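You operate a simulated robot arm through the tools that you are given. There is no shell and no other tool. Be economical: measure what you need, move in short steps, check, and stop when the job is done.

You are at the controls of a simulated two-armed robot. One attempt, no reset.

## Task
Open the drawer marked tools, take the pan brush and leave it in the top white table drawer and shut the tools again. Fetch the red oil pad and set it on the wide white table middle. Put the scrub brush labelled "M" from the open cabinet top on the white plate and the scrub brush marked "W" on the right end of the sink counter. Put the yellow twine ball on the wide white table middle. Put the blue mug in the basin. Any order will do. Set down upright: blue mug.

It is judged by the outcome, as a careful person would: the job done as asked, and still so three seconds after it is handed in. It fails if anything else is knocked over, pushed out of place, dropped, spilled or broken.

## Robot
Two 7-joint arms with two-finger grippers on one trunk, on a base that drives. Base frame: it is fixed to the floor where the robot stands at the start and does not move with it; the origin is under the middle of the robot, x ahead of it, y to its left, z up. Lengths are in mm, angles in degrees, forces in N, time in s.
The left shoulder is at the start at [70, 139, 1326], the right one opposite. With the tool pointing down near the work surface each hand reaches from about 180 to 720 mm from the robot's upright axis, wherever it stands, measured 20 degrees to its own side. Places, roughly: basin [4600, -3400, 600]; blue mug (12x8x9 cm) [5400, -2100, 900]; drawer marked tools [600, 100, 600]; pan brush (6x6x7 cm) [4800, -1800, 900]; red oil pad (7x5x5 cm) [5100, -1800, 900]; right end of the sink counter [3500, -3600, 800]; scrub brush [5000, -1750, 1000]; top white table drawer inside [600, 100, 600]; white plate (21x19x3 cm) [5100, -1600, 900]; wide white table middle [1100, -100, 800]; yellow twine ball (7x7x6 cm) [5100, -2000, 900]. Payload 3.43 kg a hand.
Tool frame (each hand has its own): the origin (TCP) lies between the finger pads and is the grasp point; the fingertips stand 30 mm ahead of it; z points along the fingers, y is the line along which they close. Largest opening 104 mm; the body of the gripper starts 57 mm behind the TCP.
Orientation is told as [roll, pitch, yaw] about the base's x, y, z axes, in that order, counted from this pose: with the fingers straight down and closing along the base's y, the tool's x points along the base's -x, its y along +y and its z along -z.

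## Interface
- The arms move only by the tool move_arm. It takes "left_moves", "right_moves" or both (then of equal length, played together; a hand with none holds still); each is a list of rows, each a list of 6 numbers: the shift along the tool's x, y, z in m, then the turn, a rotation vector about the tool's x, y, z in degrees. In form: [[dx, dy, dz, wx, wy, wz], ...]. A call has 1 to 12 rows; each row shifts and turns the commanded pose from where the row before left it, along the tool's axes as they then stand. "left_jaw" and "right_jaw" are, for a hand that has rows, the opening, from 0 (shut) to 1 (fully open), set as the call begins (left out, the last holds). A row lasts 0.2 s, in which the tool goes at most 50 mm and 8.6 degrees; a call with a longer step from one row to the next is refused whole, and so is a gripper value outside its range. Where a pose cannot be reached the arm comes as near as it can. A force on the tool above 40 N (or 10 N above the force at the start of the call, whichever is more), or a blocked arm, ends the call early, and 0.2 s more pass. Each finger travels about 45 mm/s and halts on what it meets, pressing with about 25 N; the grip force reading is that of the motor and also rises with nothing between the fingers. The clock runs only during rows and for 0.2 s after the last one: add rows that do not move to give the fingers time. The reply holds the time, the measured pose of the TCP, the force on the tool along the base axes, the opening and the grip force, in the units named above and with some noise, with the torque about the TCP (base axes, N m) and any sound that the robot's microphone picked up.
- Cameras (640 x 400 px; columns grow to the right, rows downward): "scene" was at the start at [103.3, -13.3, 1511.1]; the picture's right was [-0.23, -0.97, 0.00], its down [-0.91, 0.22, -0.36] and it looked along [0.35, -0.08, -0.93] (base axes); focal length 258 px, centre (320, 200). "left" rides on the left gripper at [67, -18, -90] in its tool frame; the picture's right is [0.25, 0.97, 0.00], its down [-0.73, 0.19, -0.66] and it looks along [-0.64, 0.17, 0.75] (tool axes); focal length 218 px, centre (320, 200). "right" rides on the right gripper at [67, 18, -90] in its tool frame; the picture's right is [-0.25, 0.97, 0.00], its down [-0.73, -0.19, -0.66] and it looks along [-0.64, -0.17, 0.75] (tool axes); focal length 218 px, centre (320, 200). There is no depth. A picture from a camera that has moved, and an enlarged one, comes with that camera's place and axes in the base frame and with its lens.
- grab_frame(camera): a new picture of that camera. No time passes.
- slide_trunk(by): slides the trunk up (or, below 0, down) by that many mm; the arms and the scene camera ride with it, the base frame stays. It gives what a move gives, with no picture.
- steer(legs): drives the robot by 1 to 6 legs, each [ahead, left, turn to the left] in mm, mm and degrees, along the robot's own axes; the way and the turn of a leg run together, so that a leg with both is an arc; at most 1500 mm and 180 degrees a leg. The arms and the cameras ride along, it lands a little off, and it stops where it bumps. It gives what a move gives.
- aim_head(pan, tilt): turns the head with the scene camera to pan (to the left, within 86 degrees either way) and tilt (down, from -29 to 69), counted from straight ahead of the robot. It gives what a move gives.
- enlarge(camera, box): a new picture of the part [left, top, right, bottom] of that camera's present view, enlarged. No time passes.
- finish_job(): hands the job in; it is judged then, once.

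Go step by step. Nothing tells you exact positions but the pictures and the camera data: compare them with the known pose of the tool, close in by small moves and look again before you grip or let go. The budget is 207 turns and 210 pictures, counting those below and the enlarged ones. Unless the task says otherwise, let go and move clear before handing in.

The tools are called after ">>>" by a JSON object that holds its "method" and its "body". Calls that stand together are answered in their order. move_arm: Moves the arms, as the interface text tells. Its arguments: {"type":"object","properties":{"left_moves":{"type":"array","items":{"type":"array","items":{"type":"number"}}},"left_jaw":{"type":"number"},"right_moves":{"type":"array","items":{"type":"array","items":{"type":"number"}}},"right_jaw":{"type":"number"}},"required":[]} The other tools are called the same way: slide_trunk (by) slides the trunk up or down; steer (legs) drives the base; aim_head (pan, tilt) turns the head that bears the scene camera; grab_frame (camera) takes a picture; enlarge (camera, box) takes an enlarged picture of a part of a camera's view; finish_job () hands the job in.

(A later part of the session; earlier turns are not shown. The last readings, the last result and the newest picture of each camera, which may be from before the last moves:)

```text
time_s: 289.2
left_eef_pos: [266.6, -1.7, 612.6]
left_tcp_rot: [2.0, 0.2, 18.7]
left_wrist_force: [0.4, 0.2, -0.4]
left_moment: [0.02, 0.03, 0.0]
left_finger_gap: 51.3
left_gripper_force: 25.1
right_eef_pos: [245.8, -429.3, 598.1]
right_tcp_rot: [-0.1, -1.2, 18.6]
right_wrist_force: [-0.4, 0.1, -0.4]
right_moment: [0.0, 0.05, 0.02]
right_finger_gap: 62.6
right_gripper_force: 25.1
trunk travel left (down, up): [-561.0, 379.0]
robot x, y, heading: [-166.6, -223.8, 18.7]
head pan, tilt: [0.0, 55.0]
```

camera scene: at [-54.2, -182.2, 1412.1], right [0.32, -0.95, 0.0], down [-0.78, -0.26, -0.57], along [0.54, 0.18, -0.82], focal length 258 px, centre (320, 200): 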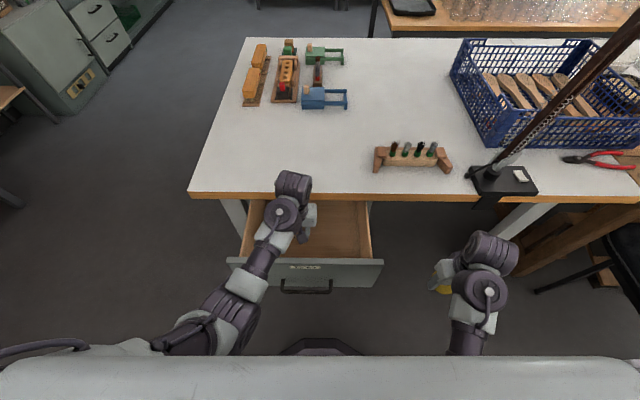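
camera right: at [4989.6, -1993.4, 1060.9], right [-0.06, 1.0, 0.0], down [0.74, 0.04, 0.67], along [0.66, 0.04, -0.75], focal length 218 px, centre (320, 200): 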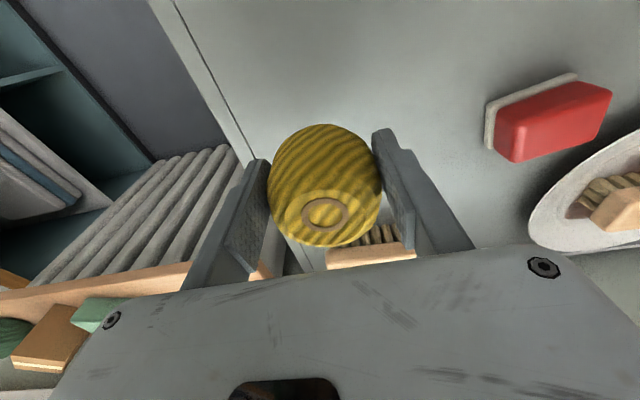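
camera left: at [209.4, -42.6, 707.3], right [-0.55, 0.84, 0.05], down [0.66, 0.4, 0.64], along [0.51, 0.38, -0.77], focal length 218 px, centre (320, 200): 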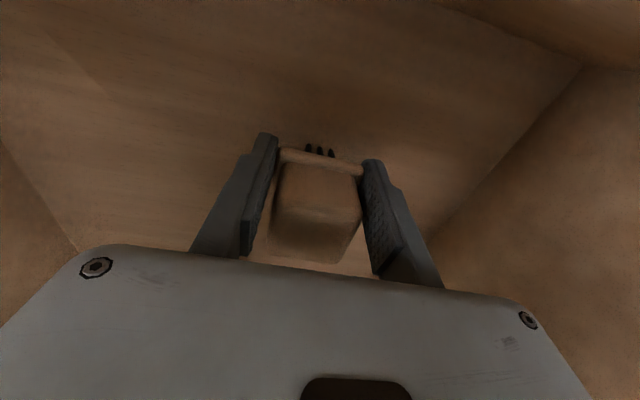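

The left arm seems to be resting on something other than the tool. I look before going on.

>>> {"method": "grab_frame", "body": {"camera": "scene"}}

>>> {"method": "enlarge", "body": {"camera": "scene", "box": [180, 130, 420, 330]}}

>>> {"method": "grab_frame", "body": {"camera": "right"}}

```text
71 pictures are left
camera scene: at [-65.4, -186.4, 1269.9], right [0.32, -0.95, 0.0], down [-0.77, -0.26, -0.58], along [0.55, 0.19, -0.81], focal length 258 px, centre (320, 200)
```

scene: 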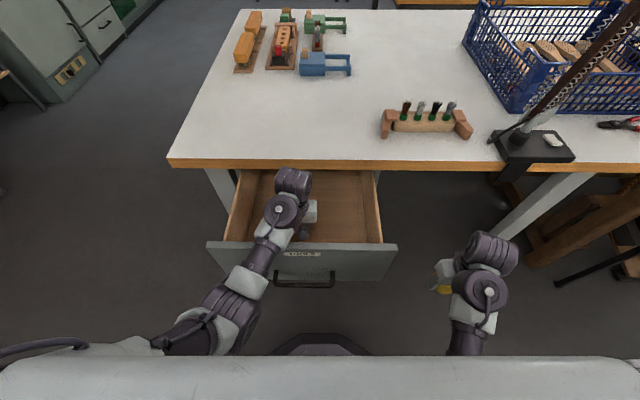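

```text
2.00 times, centred on (300, 230) of scene
camera zoom: at [-65.4, -186.4, 1269.9], right [0.32, -0.95, 0.0], down [-0.77, -0.26, -0.58], along [0.55, 0.19, -0.81], focal length 516 px, centre (360, 140)
```

zoom: 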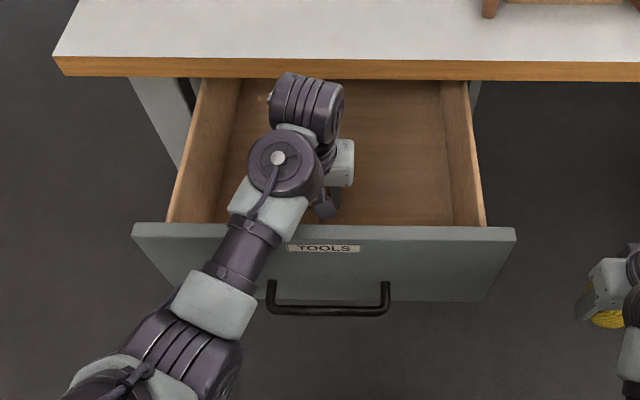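

```text
69 pictures are left
camera right: at [174.5, -437.4, 686.3], right [-0.07, 1.0, 0.0], down [0.74, 0.05, 0.67], along [0.67, 0.05, -0.74], focal length 218 px, centre (320, 200)
```

right: 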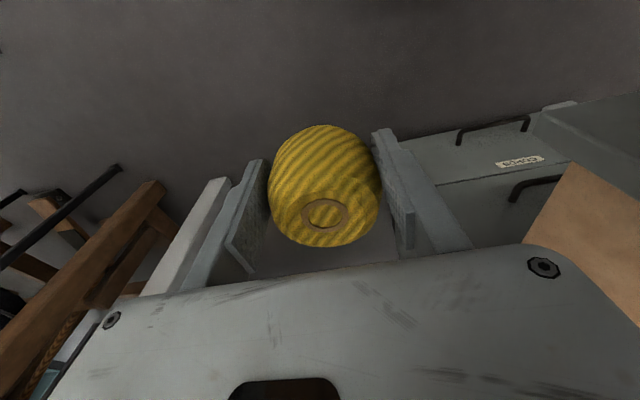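

The forearm is resting on the drawer front. I raise the trunk and instead reach down with the arm so the elbow stays high.

>>> {"method": "slide_trunk", "body": {"by": 220}}

>>> {"method": "move_arm", "body": {"left_moves": [[0, 0, 0.035, 0, 0, 0], [0, 0, 0.035, 0, 0, 0], [0, 0, 0.035, 0, 0, 0], [0, 0, 0.035, 0, 0, 0]]}}

>>> {"method": "enlarge", "body": {"camera": "scene", "box": [180, 130, 420, 330]}}

>>> {"method": "grab_frame", "body": {"camera": "left"}}

```text
time_s: 291.6
left_eef_pos: [263.2, -3.1, 816.3]
left_tcp_rot: [2.4, 2.0, 18.7]
left_wrist_force: [0.3, 0.0, -0.7]
left_moment: [0.01, 0.03, 0.0]
left_finger_gap: 51.3
left_gripper_force: 25.6
right_eef_pos: [250.7, -430.5, 814.4]
right_tcp_rot: [-0.1, -0.5, 18.8]
right_wrist_force: [0.0, -0.5, -0.3]
right_moment: [0.02, 0.03, 0.0]
right_finger_gap: 62.8
right_gripper_force: 24.8
trunk travel left (down, up): [-781.0, 159.0]
robot x, y, heading: [-169.7, -224.1, 18.8]
head pan, tilt: [0.0, 55.0]
```

```text
time_s: 292.6
left_eef_pos: [257.5, 0.4, 676.3]
left_tcp_rot: [2.4, 1.9, 18.7]
left_wrist_force: [-0.9, -0.5, -1.3]
left_moment: [-0.05, 0.04, -0.01]
left_finger_gap: 51.2
left_gripper_force: 24.9
right_eef_pos: [250.6, -429.8, 814.6]
right_tcp_rot: [-0.1, -0.6, 18.7]
right_wrist_force: [0.3, 0.2, -0.9]
right_moment: [-0.02, 0.03, -0.01]
right_finger_gap: 62.6
right_gripper_force: 24.9
trunk travel left (down, up): [-781.0, 159.0]
robot x, y, heading: [-167.8, -220.3, 18.9]
head pan, tilt: [0.0, 55.0]
```

```text
2.00 times, centred on (300, 230) of scene
camera zoom: at [-53.6, -182.0, 1487.0], right [0.32, -0.95, 0.0], down [-0.78, -0.26, -0.57], along [0.54, 0.18, -0.82], focal length 516 px, centre (360, 140)
```

zoom: 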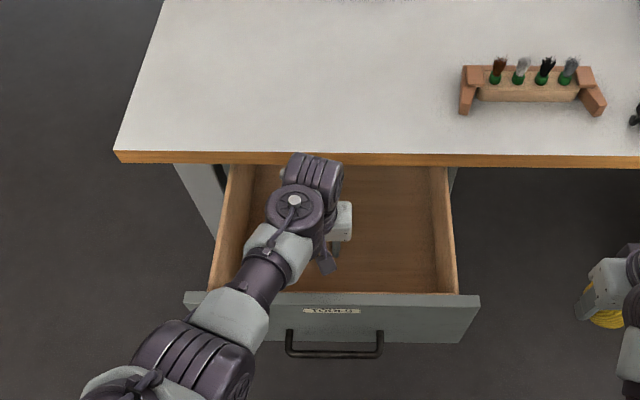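

```text
67 pictures are left
camera left: at [203.2, -40.5, 766.8], right [-0.55, 0.83, 0.05], down [0.66, 0.4, 0.64], along [0.51, 0.38, -0.77], focal length 218 px, centre (320, 200)
```

left: 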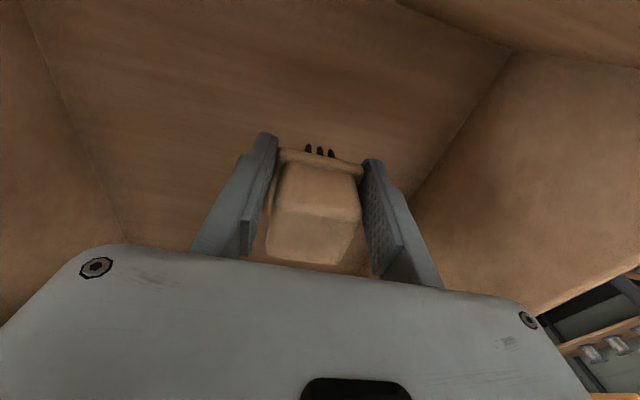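

>>> {"method": "move_arm", "body": {"left_moves": [[0, 0, 0.03, 0, 0, 0], [0, 0, 0.03, 0, 0, 0], [0, 0, 0.01, 0, 0, 0], [0, 0, 0.005, 0, 0, 0]]}}

>>> {"method": "grab_frame", "body": {"camera": "left"}}

```text
time_s: 293.6
left_eef_pos: [253.0, 3.3, 599.1]
left_tcp_rot: [2.3, 2.1, 18.7]
left_wrist_force: [0.0, -0.2, -1.9]
left_moment: [0.01, 0.02, -0.03]
left_finger_gap: 51.4
left_gripper_force: 24.9
right_eef_pos: [250.1, -429.5, 813.5]
right_tcp_rot: [-0.1, -0.6, 18.7]
right_wrist_force: [0.0, 0.3, -0.1]
right_moment: [-0.03, 0.01, 0.02]
right_finger_gap: 62.6
right_gripper_force: 25.1
trunk travel left (down, up): [-781.0, 159.0]
robot x, y, heading: [-169.1, -222.0, 18.7]
head pan, tilt: [0.0, 55.0]
```

```text
66 pictures are left
camera left: at [199.3, -37.1, 690.6], right [-0.55, 0.83, 0.05], down [0.66, 0.4, 0.64], along [0.51, 0.38, -0.77], focal length 218 px, centre (320, 200)
```

left: 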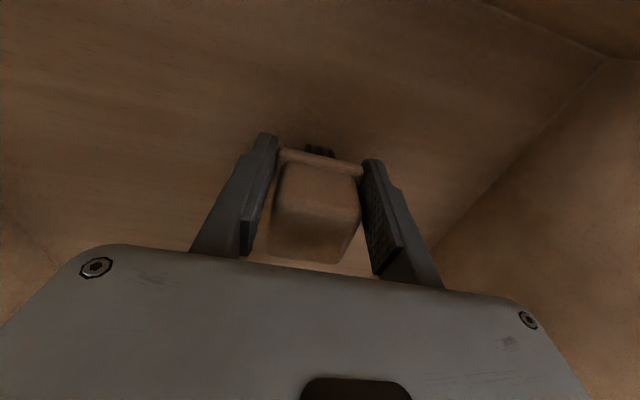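

>>> {"method": "move_arm", "body": {"left_moves": [[0, 0, 0.006, 0, 0, 0], [0, 0, 0.006, 0, 0, 0], [0, 0, 0.005, 0, 0, 0], [0, 0, 0.004, 0, 0, 0], [0, 0, 0, 0, 0, 0]]}}

```text
time_s: 294.8
left_eef_pos: [250.3, 3.4, 589.9]
left_tcp_rot: [2.4, 1.8, 18.7]
left_wrist_force: [0.4, 1.3, 26.3]
left_moment: [-0.49, -0.37, 0.0]
left_finger_gap: 51.6
left_gripper_force: 25.0
left hand out of reach, approached as far as the arm can: row 3
right_eef_pos: [250.4, -429.9, 815.9]
right_tcp_rot: [-0.1, -0.7, 18.7]
right_wrist_force: [-0.4, -0.3, -1.3]
right_moment: [-0.01, -0.01, 0.04]
right_finger_gap: 62.6
right_gripper_force: 25.1
trunk travel left (down, up): [-781.0, 159.0]
robot x, y, heading: [-170.0, -221.5, 18.5]
head pan, tilt: [0.0, 55.0]
```

Contact with the drawer floor. I ease up, release and withdraw upward.

>>> {"method": "move_arm", "body": {"left_moves": [[0, 0, -0.008, 0, 0, 0], [0, 0, 0, 0, 0, 0]]}}

>>> {"method": "move_arm", "body": {"left_moves": [[0, 0, 0, 0, 0, 0], [0, 0, 0, 0, 0, 0], [0, 0, 0, 0, 0, 0], [0, 0, -0.03, 0, 0, 0], [0, 0, -0.04, 0, 0, 0], [0, 0, -0.04, 0, 0, 0], [0, 0, -0.04, 0, 0, 0], [0, 0, -0.04, 0, 0, 0]], "left_jaw": 0.9}}

>>> {"method": "grab_frame", "body": {"camera": "left"}}

```text
time_s: 295.4
left_eef_pos: [249.3, 3.9, 595.0]
left_tcp_rot: [2.4, 2.1, 18.7]
left_wrist_force: [-0.9, 0.0, 0.3]
left_moment: [0.0, 0.01, 0.02]
left_finger_gap: 51.7
left_gripper_force: 25.1
right_eef_pos: [250.5, -429.2, 814.8]
right_tcp_rot: [0.0, -0.8, 18.8]
right_wrist_force: [-0.9, 0.0, 0.0]
right_moment: [0.01, -0.01, -0.02]
right_finger_gap: 62.8
right_gripper_force: 24.6
trunk travel left (down, up): [-781.0, 159.0]
robot x, y, heading: [-163.2, -221.8, 19.0]
head pan, tilt: [0.0, 55.0]
```

```text
time_s: 297.2
left_eef_pos: [258.2, -3.8, 788.7]
left_tcp_rot: [2.3, 2.0, 18.7]
left_wrist_force: [-0.3, -0.9, -0.2]
left_moment: [-0.01, 0.0, -0.01]
left_finger_gap: 93.6
left_gripper_force: 0.0
right_eef_pos: [250.8, -428.1, 813.7]
right_tcp_rot: [-0.2, -0.7, 18.7]
right_wrist_force: [-0.3, 0.4, -1.1]
right_moment: [0.0, -0.04, 0.02]
right_finger_gap: 62.5
right_gripper_force: 24.9
trunk travel left (down, up): [-781.0, 159.0]
robot x, y, heading: [-164.2, -221.7, 19.0]
head pan, tilt: [0.0, 55.0]
```

```text
65 pictures are left
camera left: at [204.5, -43.1, 877.9], right [-0.55, 0.84, 0.05], down [0.66, 0.4, 0.64], along [0.51, 0.38, -0.77], focal length 218 px, centre (320, 200)
```

left: 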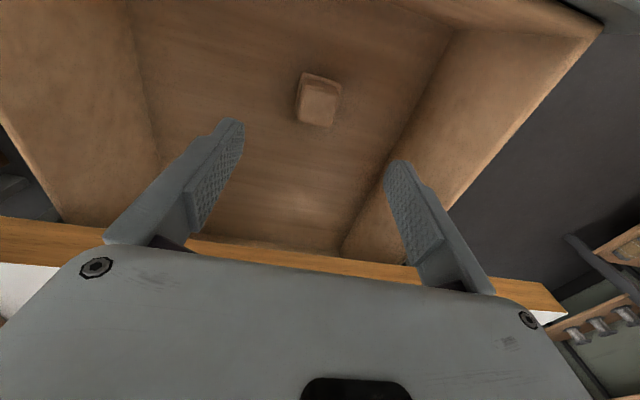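

The pan brush stands in the drawer. Now I back off and turn the left hand to point forward, to push the drawer shut.

>>> {"method": "steer", "body": {"legs": [[-350, 0, -0.7]]}}

>>> {"method": "slide_trunk", "body": {"by": -220}}

>>> {"method": "move_arm", "body": {"left_moves": [[0, 0, 0, 0, -8.2, 0], [0, 0, 0, 0, -8.2, 0], [0, 0, 0, 0, -8.2, 0], [0, 0, 0, 0, -8.2, 0], [0, 0, 0, 0, -8.2, 0], [0, 0, 0, 0, -8.2, 0], [0, 0, 0, 0, -8.2, 0], [0, 0, 0, 0, -8.2, 0], [0, 0, 0, 0, -8.2, 0], [0, 0, 0, 0, -4, 0]], "left_jaw": 0}}

>>> {"method": "grab_frame", "body": {"camera": "scene"}}

```text
time_s: 299.4
left_eef_pos: [-62.9, -114.6, 786.6]
left_tcp_rot: [2.5, 2.0, 18.2]
left_wrist_force: [0.0, 0.5, 1.1]
left_moment: [0.01, 0.04, -0.01]
left_finger_gap: 93.6
left_gripper_force: 0.2
right_eef_pos: [-75.4, -541.4, 813.6]
right_tcp_rot: [-0.1, -0.6, 18.2]
right_wrist_force: [-0.8, 0.9, -1.2]
right_moment: [0.01, 0.01, 0.02]
right_finger_gap: 62.4
right_gripper_force: 24.9
trunk travel left (down, up): [-781.0, 159.0]
robot x, y, heading: [-492.4, -329.9, 18.3]
head pan, tilt: [0.0, 55.0]
```

```text
time_s: 301.7
left_eef_pos: [-62.7, -113.2, 566.6]
left_tcp_rot: [2.4, 1.8, 18.2]
left_wrist_force: [0.3, -0.3, 0.5]
left_moment: [-0.04, 0.02, -0.02]
left_finger_gap: 93.9
left_gripper_force: 0.0
right_eef_pos: [-74.1, -542.1, 595.7]
right_tcp_rot: [-0.1, -0.7, 18.2]
right_wrist_force: [0.0, -0.4, -0.7]
right_moment: [-0.01, -0.04, 0.01]
right_finger_gap: 62.3
right_gripper_force: 25.3
trunk travel left (down, up): [-561.0, 379.0]
robot x, y, heading: [-492.6, -328.6, 18.0]
head pan, tilt: [0.0, 55.0]
```

```text
time_s: 303.9
left_eef_pos: [-63.5, -114.5, 566.7]
left_tcp_rot: [9.6, -75.6, 8.8]
left_wrist_force: [-0.2, -0.6, 0.5]
left_moment: [0.01, 0.02, 0.0]
left_finger_gap: 0.0
left_gripper_force: 25.3
right_eef_pos: [-75.0, -542.6, 594.7]
right_tcp_rot: [-0.2, -0.8, 18.2]
right_wrist_force: [-0.8, -1.0, -1.0]
right_moment: [0.03, -0.01, -0.02]
right_finger_gap: 62.8
right_gripper_force: 25.0
trunk travel left (down, up): [-561.0, 379.0]
robot x, y, heading: [-490.9, -327.5, 18.1]
head pan, tilt: [0.0, 55.0]
```

```text
64 pictures are left
camera scene: at [-377.5, -291.8, 1267.1], right [0.31, -0.95, 0.0], down [-0.78, -0.26, -0.57], along [0.54, 0.18, -0.82], focal length 258 px, centre (320, 200)
```

scene: 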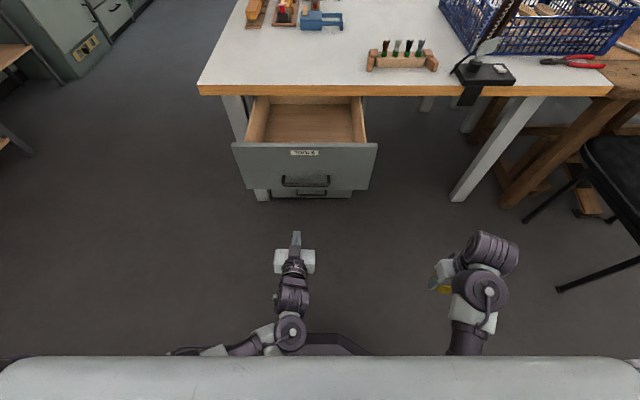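

>>> {"method": "enlarge", "body": {"camera": "scene", "box": [220, 80, 400, 210]}}

```text
3.08 times, centred on (310, 145) of scene
camera zoom: at [-377.5, -291.8, 1267.1], right [0.31, -0.95, 0.0], down [-0.78, -0.26, -0.57], along [0.54, 0.18, -0.82], focal length 795 px, centre (351, 369)
```

zoom: 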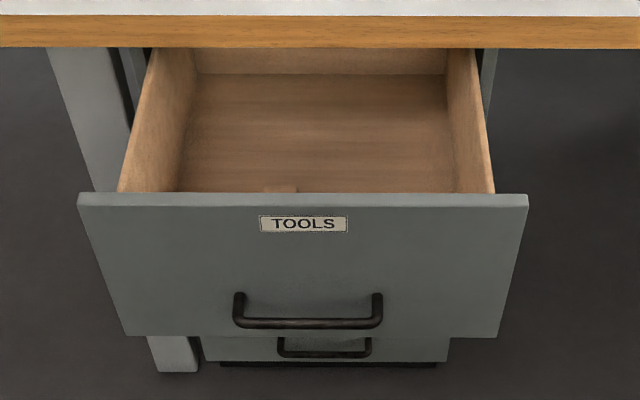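

>>> {"method": "move_arm", "body": {"left_moves": [[-0.04, 0, 0, 0, 0, 0], [-0.04, 0, 0, 0, 0, 0]]}}

>>> {"method": "grab_frame", "body": {"camera": "left"}}

```text
time_s: 304.5
left_eef_pos: [-43.0, -111.2, 643.8]
left_tcp_rot: [10.1, -75.6, 8.4]
left_wrist_force: [0.7, 0.1, 0.5]
left_moment: [-0.01, 0.01, 0.01]
left_finger_gap: 0.0
left_gripper_force: 24.9
right_eef_pos: [-74.5, -541.9, 594.5]
right_tcp_rot: [0.0, -0.7, 18.2]
right_wrist_force: [-0.4, -0.4, -0.3]
right_moment: [-0.02, 0.05, 0.04]
right_finger_gap: 62.6
right_gripper_force: 25.0
trunk travel left (down, up): [-561.0, 379.0]
robot x, y, heading: [-494.9, -329.4, 18.2]
head pan, tilt: [0.0, 55.0]
```

```text
62 pictures are left
camera left: at [-136.9, -157.4, 600.0], right [-0.36, 0.91, -0.2], down [-0.48, 0.0, 0.88], along [0.8, 0.42, 0.44], focal length 218 px, centre (320, 200)
```

left: 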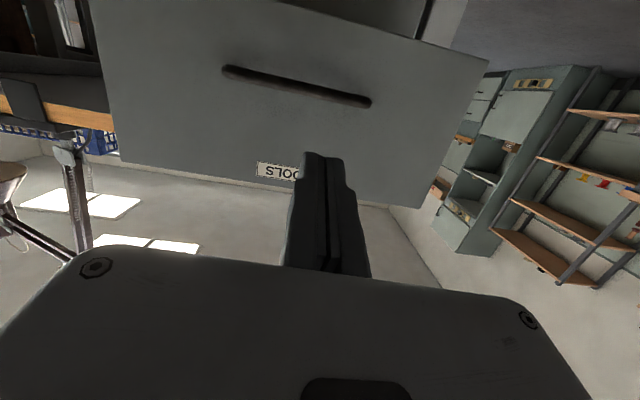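

>>> {"method": "steer", "body": {"legs": [[300, 0, 0]]}}

>>> {"method": "grab_frame", "body": {"camera": "scene"}}

```text
time_s: 306.6
left_eef_pos: [235.4, -12.4, 643.3]
left_tcp_rot: [9.8, -75.6, 9.3]
left_wrist_force: [0.5, -0.2, -0.8]
left_moment: [0.01, -0.02, 0.02]
left_finger_gap: 0.0
left_gripper_force: 35.0
right_eef_pos: [207.7, -444.2, 594.4]
right_tcp_rot: [-0.1, -0.5, 18.7]
right_wrist_force: [-0.6, -0.4, -0.4]
right_moment: [0.02, 0.0, -0.03]
right_finger_gap: 62.4
right_gripper_force: 24.5
trunk travel left (down, up): [-561.0, 379.0]
robot x, y, heading: [-215.1, -235.7, 19.0]
head pan, tilt: [0.0, 55.0]
```

```text
61 pictures are left
camera scene: at [-96.8, -196.7, 1267.0], right [0.32, -0.95, 0.0], down [-0.78, -0.26, -0.57], along [0.54, 0.18, -0.82], focal length 258 px, centre (320, 200)
```

scene: 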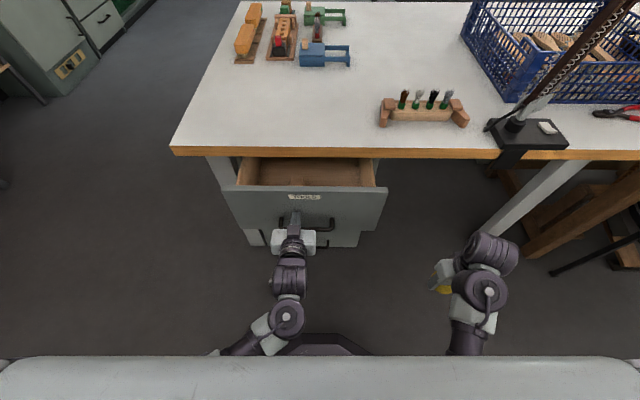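

>>> {"method": "steer", "body": {"legs": [[110, 0, -0.5]]}}

>>> {"method": "grab_frame", "body": {"camera": "scene"}}

```text
time_s: 307.7
left_eef_pos: [341.8, 15.9, 644.0]
left_tcp_rot: [9.7, -75.6, 8.6]
left_wrist_force: [0.1, 0.7, 0.3]
left_moment: [-0.01, 0.01, 0.03]
left_finger_gap: 0.0
left_gripper_force: 34.7
right_eef_pos: [307.3, -415.6, 593.9]
right_tcp_rot: [-0.1, -0.6, 17.9]
right_wrist_force: [-0.6, -0.4, -0.7]
right_moment: [-0.02, 0.02, -0.02]
right_finger_gap: 62.4
right_gripper_force: 24.8
trunk travel left (down, up): [-561.0, 379.0]
robot x, y, heading: [-114.2, -204.6, 17.9]
head pan, tilt: [0.0, 55.0]
```

```text
60 pictures are left
camera scene: at [7.2, -163.7, 1266.9], right [0.31, -0.95, 0.0], down [-0.78, -0.25, -0.57], along [0.54, 0.18, -0.82], focal length 258 px, centre (320, 200)
```

scene: 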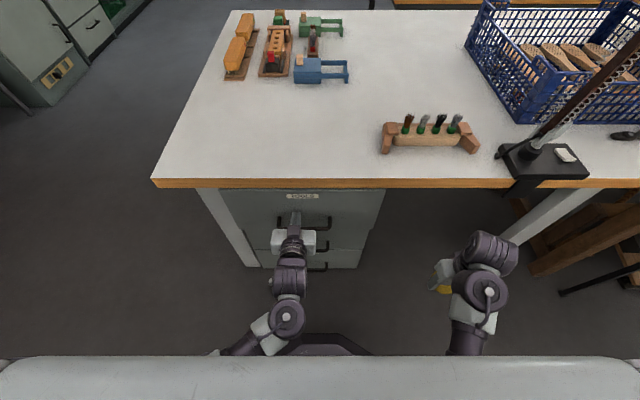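

Nearly closed. A last gentle push with the arm.

>>> {"method": "move_arm", "body": {"left_moves": [[0, 0, 0.012, 0, 0, 0], [0, 0, 0.012, 0, 0, 0], [0, 0, 0.012, 0, 0, 0]]}}

>>> {"method": "enlarge", "body": {"camera": "scene", "box": [180, 150, 420, 290]}}

```text
time_s: 308.5
left_eef_pos: [370.5, 24.3, 637.1]
left_tcp_rot: [9.6, -75.8, 8.5]
left_wrist_force: [-36.0, -8.8, 10.9]
left_moment: [0.25, -0.38, 0.05]
left_finger_gap: 5.9
left_gripper_force: 34.7
right_eef_pos: [304.1, -416.2, 596.1]
right_tcp_rot: [0.0, -0.9, 17.9]
right_wrist_force: [0.7, -0.3, -0.6]
right_moment: [0.02, -0.01, -0.04]
right_finger_gap: 62.3
right_gripper_force: 25.2
trunk travel left (down, up): [-561.0, 379.0]
robot x, y, heading: [-110.8, -203.0, 18.0]
head pan, tilt: [0.0, 55.0]
```

```text
2.67 times, centred on (300, 220) of scene
camera zoom: at [0.2, -165.8, 1267.8], right [0.31, -0.95, 0.0], down [-0.78, -0.25, -0.58], along [0.55, 0.18, -0.82], focal length 689 px, centre (373, 147)
```

zoom: 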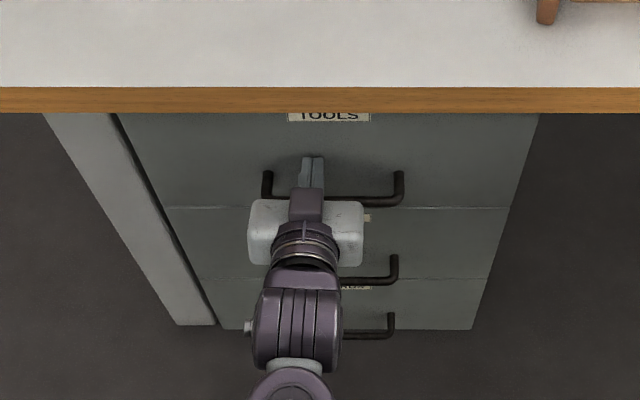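

The drawer is shut. I back off, turn the left hand down again, and raise up for the table placement of the twine.

>>> {"method": "move_arm", "body": {"left_moves": [[0, 0, -0.03, 0, 0, 0], [0, 0, -0.04, 0, 0, 0]]}}

>>> {"method": "steer", "body": {"legs": [[-330, 0, 0]]}}

>>> {"method": "move_arm", "body": {"left_moves": [[0, 0, 0, 0, 8.2, 0], [0, 0, 0, 0, 8.2, 0], [0, 0, 0, 0, 8.2, 0], [0, 0, 0, 0, 8.2, 0], [0, 0, 0, 0, 8.2, 0], [0, 0, 0, 0, 8.2, 0], [0, 0, 0, 0, 8.2, 0], [0, 0, 0, 0, 8.2, 0], [0, 0, 0, 0, 8.2, 0], [0, 0, 0, 0, 4, 0]], "left_jaw": 1}}

>>> {"method": "slide_trunk", "body": {"by": 340}}

>>> {"method": "grab_frame", "body": {"camera": "scene"}}

```text
time_s: 309.1
left_eef_pos: [308.5, 3.7, 651.2]
left_tcp_rot: [9.8, -75.8, 8.4]
left_wrist_force: [0.3, 0.6, -0.1]
left_moment: [0.0, -0.02, -0.02]
left_finger_gap: 0.1
left_gripper_force: 34.8
right_eef_pos: [307.1, -415.8, 593.6]
right_tcp_rot: [-0.2, -0.8, 17.8]
right_wrist_force: [-0.2, 0.1, -0.9]
right_moment: [-0.03, 0.02, 0.01]
right_finger_gap: 62.5
right_gripper_force: 25.0
trunk travel left (down, up): [-561.0, 379.0]
robot x, y, heading: [-106.0, -204.4, 17.8]
head pan, tilt: [0.0, 55.0]
```

```text
time_s: 311.2
left_eef_pos: [10.2, -92.4, 651.3]
left_tcp_rot: [9.7, -75.7, 8.5]
left_wrist_force: [-0.3, 0.4, -0.1]
left_moment: [0.02, -0.01, 0.01]
left_finger_gap: 0.0
left_gripper_force: 35.0
right_eef_pos: [7.4, -513.0, 594.2]
right_tcp_rot: [-0.1, -0.7, 17.9]
right_wrist_force: [-0.3, -0.9, -1.2]
right_moment: [0.02, -0.01, 0.0]
right_finger_gap: 62.4
right_gripper_force: 24.9
trunk travel left (down, up): [-561.0, 379.0]
robot x, y, heading: [-409.1, -296.1, 18.1]
head pan, tilt: [0.0, 55.0]
```

```text
time_s: 312.4
left_eef_pos: [-24.7, -9.7, 622.4]
left_tcp_rot: [17.9, -35.3, 7.1]
left_wrist_force: [0.5, -0.3, -0.2]
left_moment: [0.02, -0.03, 0.0]
left_finger_gap: 103.8
left_gripper_force: 0.1
right_eef_pos: [8.3, -511.3, 594.5]
right_tcp_rot: [-0.1, -0.6, 17.8]
right_wrist_force: [0.4, -1.0, 0.6]
right_moment: [-0.02, 0.0, 0.04]
right_finger_gap: 62.8
right_gripper_force: 25.0
trunk travel left (down, up): [-561.0, 379.0]
robot x, y, heading: [-406.0, -296.2, 18.1]
head pan, tilt: [0.0, 55.0]
stopped in row 5 (left hand): the arm was blocked; the commanded pose is now the measured one
```

```text
time_s: 315.8
left_eef_pos: [-25.1, -10.3, 962.1]
left_tcp_rot: [17.9, -35.3, 7.1]
left_wrist_force: [0.0, 0.5, -0.5]
left_moment: [-0.01, -0.03, -0.03]
left_finger_gap: 104.0
left_gripper_force: 0.0
right_eef_pos: [8.8, -512.6, 935.1]
right_tcp_rot: [-0.1, -0.7, 17.9]
right_wrist_force: [0.2, 0.7, -0.9]
right_moment: [0.0, 0.0, 0.0]
right_finger_gap: 62.5
right_gripper_force: 24.6
trunk travel left (down, up): [-901.0, 39.0]
robot x, y, heading: [-403.4, -300.7, 17.9]
head pan, tilt: [0.0, 55.0]
```

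```text
58 pictures are left
camera scene: at [-293.0, -261.4, 1607.0], right [0.31, -0.95, 0.0], down [-0.78, -0.25, -0.57], along [0.55, 0.18, -0.82], focal length 258 px, centre (320, 200)
```

scene: 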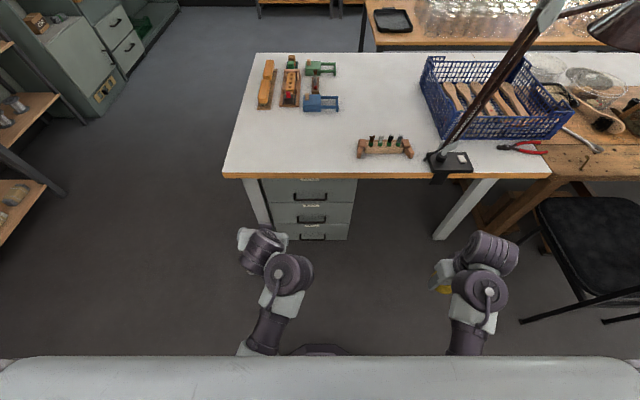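

>>> {"method": "move_arm", "body": {"right_moves": [[-0.02, 0.035, 0, 0, 0, 0], [-0.02, 0.035, 0, 0, 0, 0], [-0.02, 0.035, 0, 0, 0, 0], [-0.02, 0.025, 0, 0, 0, 0]]}}

>>> {"method": "steer", "body": {"legs": [[0, -95, 0], [480, 0, 0]]}}

>>> {"method": "grab_frame", "body": {"camera": "scene"}}

```text
time_s: 316.8
left_eef_pos: [-24.3, -8.6, 961.3]
left_tcp_rot: [18.0, -35.1, 7.2]
left_wrist_force: [0.1, 0.1, 0.0]
left_moment: [-0.01, -0.02, 0.0]
left_finger_gap: 104.0
left_gripper_force: 0.0
right_eef_pos: [45.0, -365.9, 935.2]
right_tcp_rot: [-0.1, -0.6, 17.9]
right_wrist_force: [0.0, -0.4, 0.6]
right_moment: [-0.03, 0.04, 0.0]
right_finger_gap: 62.5
right_gripper_force: 25.2
trunk travel left (down, up): [-901.0, 39.0]
robot x, y, heading: [-410.4, -300.8, 17.8]
head pan, tilt: [0.0, 55.0]
```

```text
time_s: 320.4
left_eef_pos: [470.1, 49.1, 962.7]
left_tcp_rot: [17.9, -35.2, 6.8]
left_wrist_force: [0.6, -0.5, 0.7]
left_moment: [-0.01, -0.01, 0.04]
left_finger_gap: 103.9
left_gripper_force: 0.1
right_eef_pos: [539.8, -307.1, 936.5]
right_tcp_rot: [-0.1, -0.7, 17.8]
right_wrist_force: [1.0, 1.2, -1.4]
right_moment: [-0.03, 0.0, -0.03]
right_finger_gap: 62.3
right_gripper_force: 24.3
trunk travel left (down, up): [-901.0, 39.0]
robot x, y, heading: [85.7, -236.6, 18.1]
head pan, tilt: [0.0, 55.0]
```

```text
57 pictures are left
camera scene: at [202.0, -201.7, 1607.2], right [0.31, -0.95, 0.0], down [-0.78, -0.25, -0.57], along [0.55, 0.18, -0.82], focal length 258 px, centre (320, 200)
```

scene: 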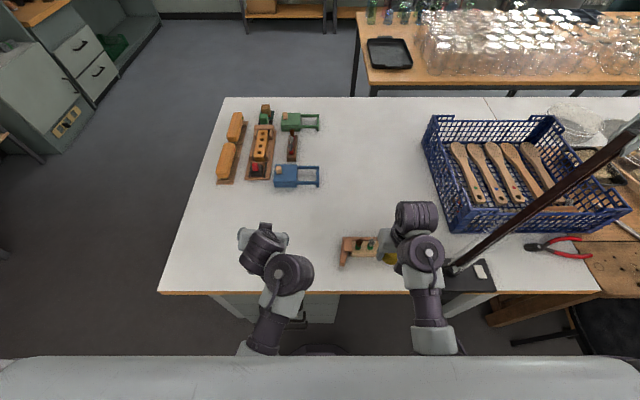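

>>> {"method": "steer", "body": {"legs": [[40, 0, 0]]}}

>>> {"method": "move_arm", "body": {"right_moves": [[-0.04, 0, 0, 0, 0, 0], [-0.04, 0, 0, 0, 0, 0], [-0.04, 0, 0, 0, 0, 0], [-0.04, 0, 0, 0, 0, 0], [-0.03, 0, 0, 0, 0, 0]]}}

>>> {"method": "slide_trunk", "body": {"by": -120}}

>>> {"method": "grab_frame", "body": {"camera": "scene"}}

>>> {"method": "grab_frame", "body": {"camera": "right"}}

```text
time_s: 321.3
left_eef_pos: [503.7, 60.8, 964.8]
left_tcp_rot: [18.0, -35.7, 7.0]
left_wrist_force: [-0.4, -1.0, -0.1]
left_moment: [0.0, 0.02, 0.0]
left_finger_gap: 104.1
left_gripper_force: 0.1
right_eef_pos: [574.3, -293.6, 938.7]
right_tcp_rot: [-0.1, -0.9, 17.8]
right_wrist_force: [-0.8, 0.7, 0.0]
right_moment: [0.03, -0.03, 0.01]
right_finger_gap: 62.5
right_gripper_force: 24.8
trunk travel left (down, up): [-901.0, 39.0]
robot x, y, heading: [126.2, -226.4, 18.1]
head pan, tilt: [0.0, 55.0]
```

```text
time_s: 322.5
left_eef_pos: [510.0, 62.3, 961.7]
left_tcp_rot: [17.9, -35.2, 7.2]
left_wrist_force: [0.0, 0.4, -0.3]
left_moment: [-0.03, 0.0, 0.01]
left_finger_gap: 104.1
left_gripper_force: 0.1
right_eef_pos: [759.0, -235.3, 936.8]
right_tcp_rot: [-0.1, -0.6, 17.9]
right_wrist_force: [-0.2, -0.4, -1.2]
right_moment: [0.0, -0.01, 0.01]
right_finger_gap: 62.2
right_gripper_force: 25.1
trunk travel left (down, up): [-901.0, 39.0]
robot x, y, heading: [124.0, -226.9, 18.1]
head pan, tilt: [0.0, 55.0]
```

```text
time_s: 324.0
left_eef_pos: [506.7, 61.9, 842.7]
left_tcp_rot: [17.9, -35.4, 7.1]
left_wrist_force: [0.3, -0.1, 0.4]
left_moment: [-0.02, 0.0, -0.05]
left_finger_gap: 104.0
left_gripper_force: 0.2
right_eef_pos: [759.3, -235.0, 823.3]
right_tcp_rot: [-0.2, -1.4, 17.7]
right_wrist_force: [6.6, -2.5, 34.3]
right_moment: [-0.03, -0.07, -0.07]
right_finger_gap: 62.3
right_gripper_force: 24.7
trunk travel left (down, up): [-781.0, 159.0]
robot x, y, heading: [126.6, -226.8, 18.0]
head pan, tilt: [0.0, 55.0]
```

```text
56 pictures are left
camera scene: at [236.8, -188.9, 1488.1], right [0.31, -0.95, 0.0], down [-0.78, -0.25, -0.58], along [0.55, 0.18, -0.82], focal length 258 px, centre (320, 200)
```

scene: 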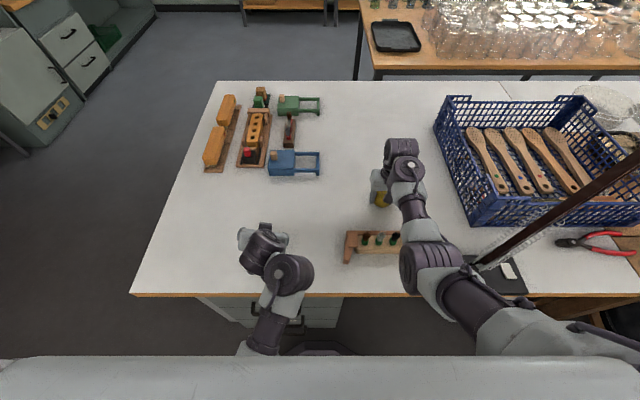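

```text
55 pictures are left
camera right: at [687.8, -240.4, 909.7], right [-0.06, 1.0, 0.0], down [0.74, 0.04, 0.67], along [0.67, 0.04, -0.74], focal length 218 px, centre (320, 200)
```

right: 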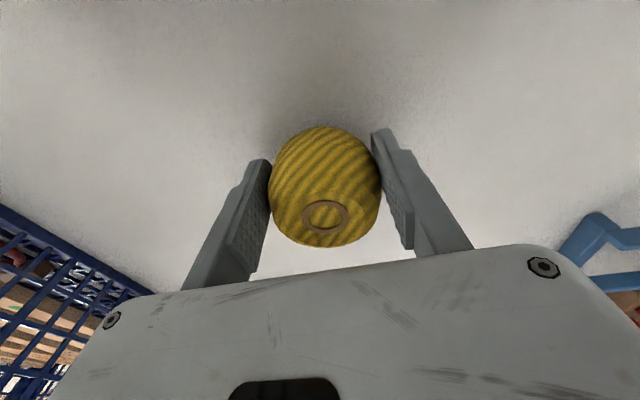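

The ball touches the table (surface about z 785). I relieve the force, open, tilt the hand forward 30 degrees around the ball, and regrip so I can reach farther with the ball upright.

>>> {"method": "slide_trunk", "body": {"by": 5}}

>>> {"method": "move_arm", "body": {"right_moves": [[0, 0, 0, 0, 0, 0], [0, 0, 0, 0, 0, 0], [0, 0, 0, 0, 0, 0], [0, 0, -0.006, 0, 0, 0], [0, 0, 0, 0, -7.5, 0], [0, 0, 0, 0, -7.5, 0], [0, 0, 0, 0, -7.5, 0], [0, 0, 0, 0, -7.5, 0]], "right_jaw": 0.95}}

>>> {"method": "grab_frame", "body": {"camera": "right"}}

>>> {"method": "enlarge", "body": {"camera": "scene", "box": [330, 100, 530, 320]}}

```text
time_s: 324.5
left_eef_pos: [507.7, 63.9, 847.2]
left_tcp_rot: [18.0, -35.4, 7.1]
left_wrist_force: [0.6, 0.2, 0.7]
left_moment: [0.0, 0.0, -0.01]
left_finger_gap: 103.8
left_gripper_force: 0.1
right_eef_pos: [757.7, -235.6, 822.6]
right_tcp_rot: [-0.1, -0.8, 17.9]
right_wrist_force: [8.5, 0.7, 17.4]
right_moment: [0.13, -0.51, -0.07]
right_finger_gap: 62.3
right_gripper_force: 25.5
trunk travel left (down, up): [-786.0, 154.0]
robot x, y, heading: [123.0, -227.6, 18.0]
head pan, tilt: [0.0, 55.0]
```

```text
time_s: 326.3
left_eef_pos: [508.8, 62.0, 847.0]
left_tcp_rot: [18.0, -35.3, 7.1]
left_wrist_force: [-0.4, -0.4, 0.4]
left_moment: [0.02, -0.01, -0.01]
left_finger_gap: 104.3
left_gripper_force: 0.0
right_eef_pos: [760.2, -237.0, 828.8]
right_tcp_rot: [-0.2, -30.8, 17.9]
right_wrist_force: [-0.1, -0.4, -0.2]
right_moment: [-0.01, 0.0, 0.02]
right_finger_gap: 98.6
right_gripper_force: 0.0
trunk travel left (down, up): [-786.0, 154.0]
robot x, y, heading: [126.5, -226.2, 17.8]
head pan, tilt: [0.0, 55.0]
```

```text
54 pictures are left
camera right: at [654.9, -252.6, 869.9], right [-0.09, 0.99, 0.13], down [0.33, -0.09, 0.94], along [0.94, 0.13, -0.32], focal length 218 px, centre (320, 200)
```

right: 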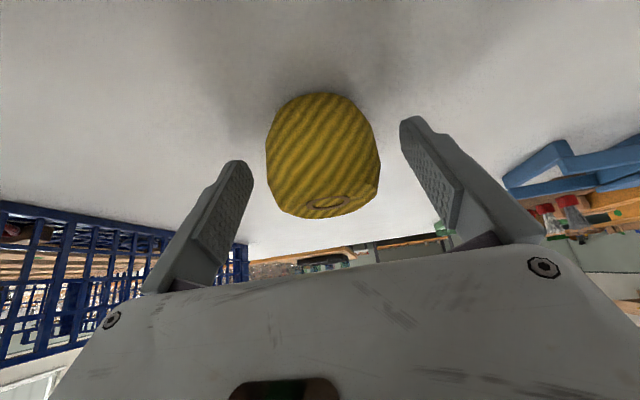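

```text
1.82 times, centred on (430, 210) of scene
camera zoom: at [240.1, -189.3, 1492.2], right [0.31, -0.95, 0.0], down [-0.78, -0.25, -0.57], along [0.55, 0.18, -0.82], focal length 470 px, centre (120, 182)
```

zoom: 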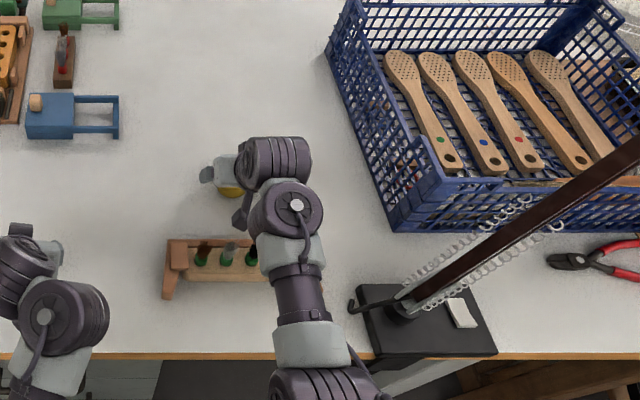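

>>> {"method": "move_arm", "body": {"right_moves": [[0, 0, 0.005, 0, 0, 0], [0, 0, 0, 0, 0, 0], [0, 0, 0, 0, 0, 0], [0, 0, 0, 0, 0, 0], [0, 0, 0, 0, 0, 0], [-0.015, 0, -0.026, 0, 0, 0], [-0.0386, 0, 0.0232, 0, 0, 0], [-0.0386, 0, 0.0232, 0, 0, 0], [-0.0386, 0, 0.0232, 0, 0, 0]], "right_jaw": 0}}

>>> {"method": "grab_frame", "body": {"camera": "scene"}}

>>> {"method": "grab_frame", "body": {"camera": "right"}}

```text
time_s: 328.3
left_eef_pos: [510.0, 62.9, 846.6]
left_tcp_rot: [17.9, -35.2, 7.1]
left_wrist_force: [0.1, 0.2, -0.4]
left_moment: [-0.02, -0.01, 0.0]
left_finger_gap: 104.2
left_gripper_force: 0.0
right_eef_pos: [890.7, -193.4, 852.0]
right_tcp_rot: [-0.1, -30.5, 17.8]
right_wrist_force: [-0.4, -0.7, -0.5]
right_moment: [-0.01, -0.04, 0.03]
right_finger_gap: 62.4
right_gripper_force: 24.7
trunk travel left (down, up): [-786.0, 154.0]
robot x, y, heading: [124.2, -228.3, 18.0]
head pan, tilt: [0.0, 55.0]
```

```text
52 pictures are left
camera scene: at [242.7, -187.8, 1491.8], right [0.31, -0.95, 0.0], down [-0.78, -0.25, -0.57], along [0.54, 0.18, -0.82], focal length 258 px, centre (320, 200)
```

scene: 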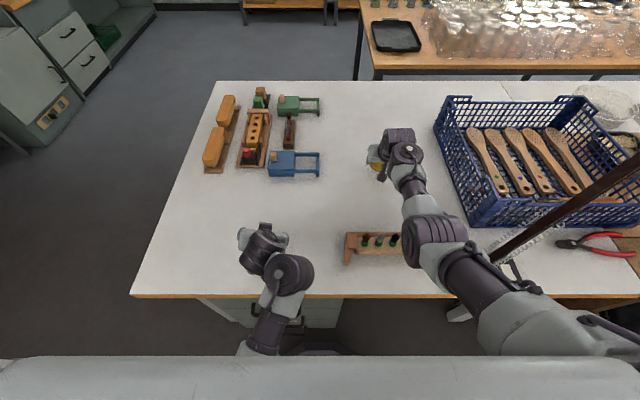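

```text
51 pictures are left
camera right: at [786.1, -209.3, 894.4], right [-0.09, 0.99, 0.13], down [0.34, -0.09, 0.94], along [0.94, 0.13, -0.33], focal length 218 px, centre (320, 200)
```

right: 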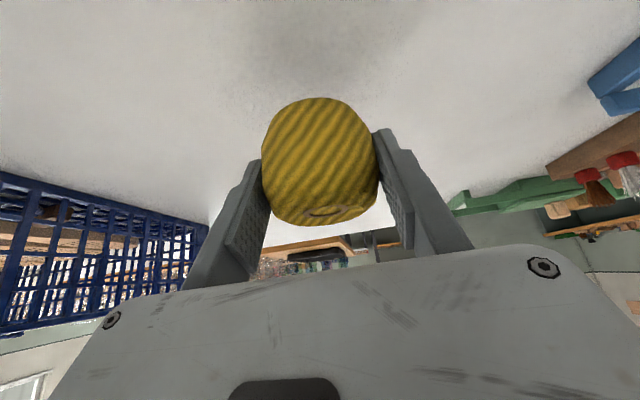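

>>> {"method": "move_arm", "body": {"right_moves": [[-0.0386, 0, 0.0232, 0, 0, 0], [-0.0386, 0.005, 0.0232, 0, 0, 0], [-0.0296, 0.005, 0.0182, 0, 0, 0]]}}

>>> {"method": "grab_frame", "body": {"camera": "scene"}}

```text
time_s: 329.1
left_eef_pos: [509.0, 61.3, 847.4]
left_tcp_rot: [17.9, -35.2, 7.2]
left_wrist_force: [0.2, -0.9, -0.6]
left_moment: [-0.01, -0.01, 0.0]
left_finger_gap: 104.1
left_gripper_force: 0.0
right_eef_pos: [921.3, -184.5, 853.1]
right_tcp_rot: [-0.1, -30.6, 17.9]
right_wrist_force: [1.0, -0.1, -0.5]
right_moment: [0.03, -0.04, 0.01]
right_finger_gap: 62.4
right_gripper_force: 24.9
right hand out of reach, approached as far as the arm can: row 1, 2, 3
trunk travel left (down, up): [-786.0, 154.0]
robot x, y, heading: [125.6, -225.3, 17.9]
head pan, tilt: [0.0, 55.0]
```

```text
50 pictures are left
camera scene: at [241.1, -188.7, 1492.1], right [0.31, -0.95, 0.0], down [-0.78, -0.25, -0.57], along [0.55, 0.18, -0.82], focal length 258 px, centre (320, 200)
```

scene: 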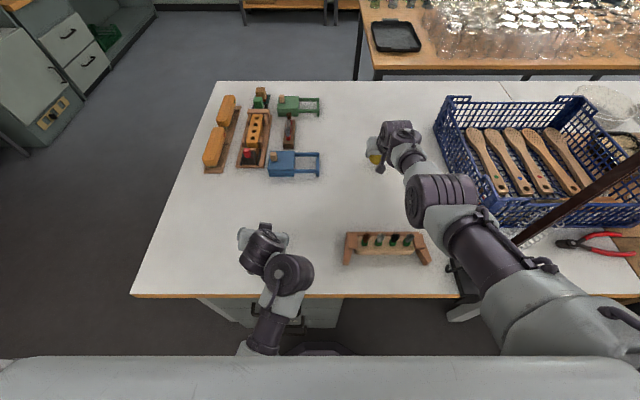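

The ball is at the middle of the table. I lower it with the trunk.

>>> {"method": "slide_trunk", "body": {"by": -22}}

>>> {"method": "grab_frame", "body": {"camera": "right"}}

```text
time_s: 329.8
left_eef_pos: [510.1, 60.0, 828.5]
left_tcp_rot: [18.0, -35.8, 6.9]
left_wrist_force: [-0.4, -9.0, 32.4]
left_moment: [-1.88, -0.96, -0.29]
left_finger_gap: 97.5
left_gripper_force: 0.0
right_eef_pos: [919.1, -186.3, 833.9]
right_tcp_rot: [0.0, -30.8, 17.9]
right_wrist_force: [0.2, 0.8, 0.1]
right_moment: [0.01, -0.01, 0.0]
right_finger_gap: 62.4
right_gripper_force: 24.8
trunk travel left (down, up): [-764.0, 176.0]
robot x, y, heading: [126.0, -223.7, 18.1]
head pan, tilt: [0.0, 55.0]
```

```text
49 pictures are left
camera right: at [815.0, -202.2, 874.3], right [-0.09, 0.99, 0.13], down [0.34, -0.09, 0.94], along [0.94, 0.13, -0.32], focal length 218 px, centre (320, 200)
```

right: 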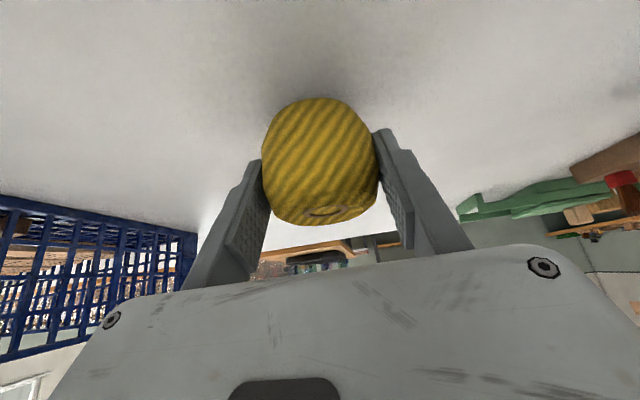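

The left hand touched the table; I raise it, and lower the ball the last bit with the right arm.

>>> {"method": "move_arm", "body": {"left_moves": [[-0.02, 0, -0.03, 0, 0, 0], [-0.02, 0, -0.03, 0, 0, 0]]}}

>>> {"method": "move_arm", "body": {"right_moves": [[0.002, 0, 0.0034, 0, 0, 0], [0.002, 0, 0.0034, 0, 0, 0], [0.002, 0, 0.0034, 0, 0, 0], [0, 0, 0, 0, 0, 0]]}}

```text
time_s: 330.3
left_eef_pos: [474.9, 137.0, 855.0]
left_tcp_rot: [32.0, -31.1, -0.6]
left_wrist_force: [-0.1, 0.9, -0.9]
left_moment: [0.0, -0.05, 0.01]
left_finger_gap: 103.8
left_gripper_force: 0.0
left hand out of reach, approached as far as the arm can: row 2
right_eef_pos: [920.0, -179.7, 830.4]
right_tcp_rot: [-0.3, -30.6, 18.2]
right_wrist_force: [1.5, 1.0, -0.2]
right_moment: [0.01, 0.0, -0.02]
right_finger_gap: 62.6
right_gripper_force: 25.0
trunk travel left (down, up): [-764.0, 176.0]
robot x, y, heading: [126.1, -229.6, 18.1]
head pan, tilt: [0.0, 55.0]
stopped in row 2 (left hand): the arm was blocked; the commanded pose is now the measured one
```

```text
time_s: 331.3
left_eef_pos: [474.1, 134.3, 856.9]
left_tcp_rot: [32.1, -31.1, -0.7]
left_wrist_force: [-0.8, -0.2, -0.5]
left_moment: [-0.02, 0.03, -0.01]
left_finger_gap: 103.9
left_gripper_force: 0.1
right_eef_pos: [919.1, -182.8, 822.1]
right_tcp_rot: [-0.2, -31.0, 18.0]
right_wrist_force: [6.2, 2.5, 12.4]
right_moment: [0.15, -0.15, -0.1]
right_finger_gap: 62.5
right_gripper_force: 24.7
trunk travel left (down, up): [-764.0, 176.0]
robot x, y, heading: [128.9, -230.2, 17.8]
head pan, tilt: [0.0, 55.0]
```

Ball is on the table (12 N). I ease off slightly, release and withdraw back along the tool.

>>> {"method": "move_arm", "body": {"right_moves": [[-0.001, 0, -0.0015, 0, 0, 0], [0, 0, 0, 0, 0, 0]]}}

>>> {"method": "move_arm", "body": {"right_moves": [[0, 0, 0, 0, 0, 0], [0, 0, 0, 0, 0, 0], [0, 0, 0, 0, 0, 0], [0, 0, -0.03, 0, 0, 0], [0, 0, -0.04, 0, 0, 0], [0, 0, -0.04, 0, 0, 0]], "right_jaw": 1}}

>>> {"method": "grab_frame", "body": {"camera": "scene"}}

```text
time_s: 331.9
left_eef_pos: [473.9, 133.8, 857.1]
left_tcp_rot: [32.2, -31.3, -0.7]
left_wrist_force: [-0.3, -0.8, 1.0]
left_moment: [0.02, 0.0, -0.01]
left_finger_gap: 104.1
left_gripper_force: 0.0
right_eef_pos: [919.9, -184.6, 823.2]
right_tcp_rot: [-0.2, -30.9, 18.0]
right_wrist_force: [4.2, 1.4, 15.3]
right_moment: [0.13, -0.17, -0.07]
right_finger_gap: 62.4
right_gripper_force: 25.1
trunk travel left (down, up): [-764.0, 176.0]
robot x, y, heading: [125.3, -226.3, 17.9]
head pan, tilt: [0.0, 55.0]
```

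```text
time_s: 333.3
left_eef_pos: [476.1, 133.7, 855.6]
left_tcp_rot: [32.1, -31.2, -0.8]
left_wrist_force: [-0.1, 0.3, -0.4]
left_moment: [0.02, 0.04, -0.02]
left_finger_gap: 104.0
left_gripper_force: 0.1
right_eef_pos: [919.0, -183.8, 820.1]
right_tcp_rot: [-0.1, -30.6, 18.0]
right_wrist_force: [-0.1, 0.1, -0.3]
right_moment: [-0.01, -0.03, -0.03]
right_finger_gap: 103.9
right_gripper_force: 0.0
right hand out of reach, approached as far as the arm can: row 4, 5, 6
trunk travel left (down, up): [-764.0, 176.0]
robot x, y, heading: [128.8, -226.8, 17.9]
head pan, tilt: [0.0, 55.0]
```

```text
48 pictures are left
camera scene: at [241.3, -188.8, 1470.0], right [0.31, -0.95, 0.0], down [-0.78, -0.25, -0.57], along [0.55, 0.18, -0.82], focal length 258 px, centre (320, 200)
```

scene: 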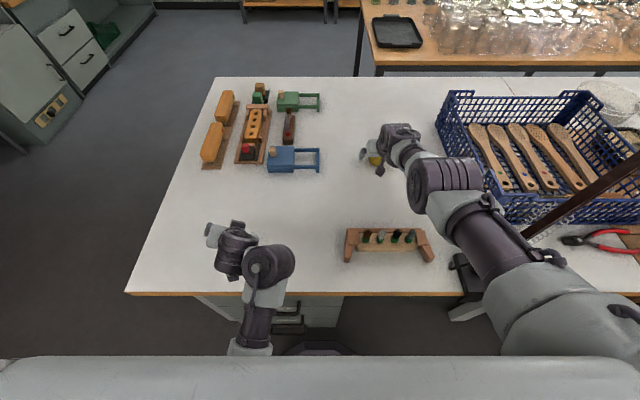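

>>> {"method": "slide_trunk", "body": {"by": 150}}

>>> {"method": "grab_frame", "body": {"camera": "right"}}

>>> {"method": "steer", "body": {"legs": [[-500, 0, 0]]}}

>>> {"method": "grab_frame", "body": {"camera": "scene"}}

```text
time_s: 335.1
left_eef_pos: [476.0, 134.2, 1005.3]
left_tcp_rot: [32.0, -31.1, -0.8]
left_wrist_force: [0.4, 0.6, -0.7]
left_moment: [0.01, 0.01, -0.02]
left_finger_gap: 104.1
left_gripper_force: 0.0
right_eef_pos: [919.5, -184.0, 970.7]
right_tcp_rot: [-0.1, -30.6, 18.0]
right_wrist_force: [0.0, 1.0, 0.0]
right_moment: [0.0, 0.01, 0.02]
right_finger_gap: 104.1
right_gripper_force: 0.1
trunk travel left (down, up): [-914.0, 26.0]
robot x, y, heading: [122.2, -226.0, 18.0]
head pan, tilt: [0.0, 55.0]
```

```text
47 pictures are left
camera right: at [815.8, -199.9, 1012.8], right [-0.09, 0.99, 0.13], down [0.34, -0.09, 0.94], along [0.94, 0.13, -0.33], focal length 218 px, centre (320, 200)
```

right: 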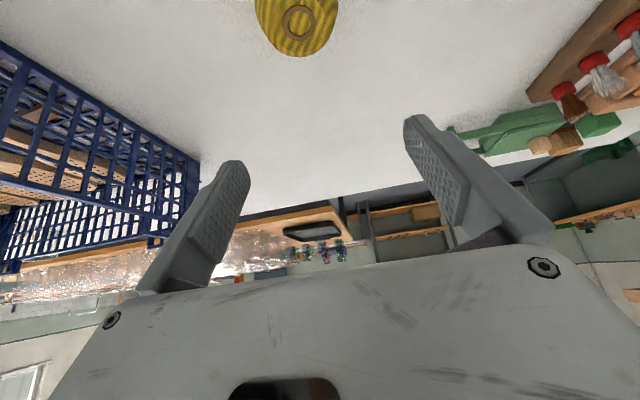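

```text
time_s: 338.0
left_eef_pos: [1.3, -15.7, 1005.1]
left_tcp_rot: [32.1, -31.2, 0.5]
left_wrist_force: [-0.1, 0.7, 0.0]
left_moment: [0.0, -0.02, -0.01]
left_finger_gap: 104.0
left_gripper_force: 0.1
right_eef_pos: [452.5, -324.3, 969.3]
right_tcp_rot: [-0.1, -30.5, 19.1]
right_wrist_force: [0.2, -0.1, -0.7]
right_moment: [0.02, 0.0, 0.02]
right_finger_gap: 103.8
right_gripper_force: 0.1
trunk travel left (down, up): [-914.0, 26.0]
robot x, y, heading: [-345.5, -385.1, 19.5]
head pan, tilt: [0.0, 55.0]
```

```text
46 pictures are left
camera scene: at [-225.4, -343.7, 1619.9], right [0.33, -0.94, 0.0], down [-0.77, -0.27, -0.57], along [0.54, 0.19, -0.82], focal length 258 px, centre (320, 200)
```

scene: 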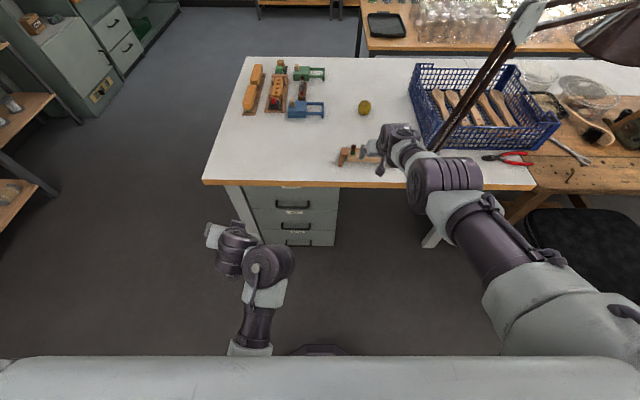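

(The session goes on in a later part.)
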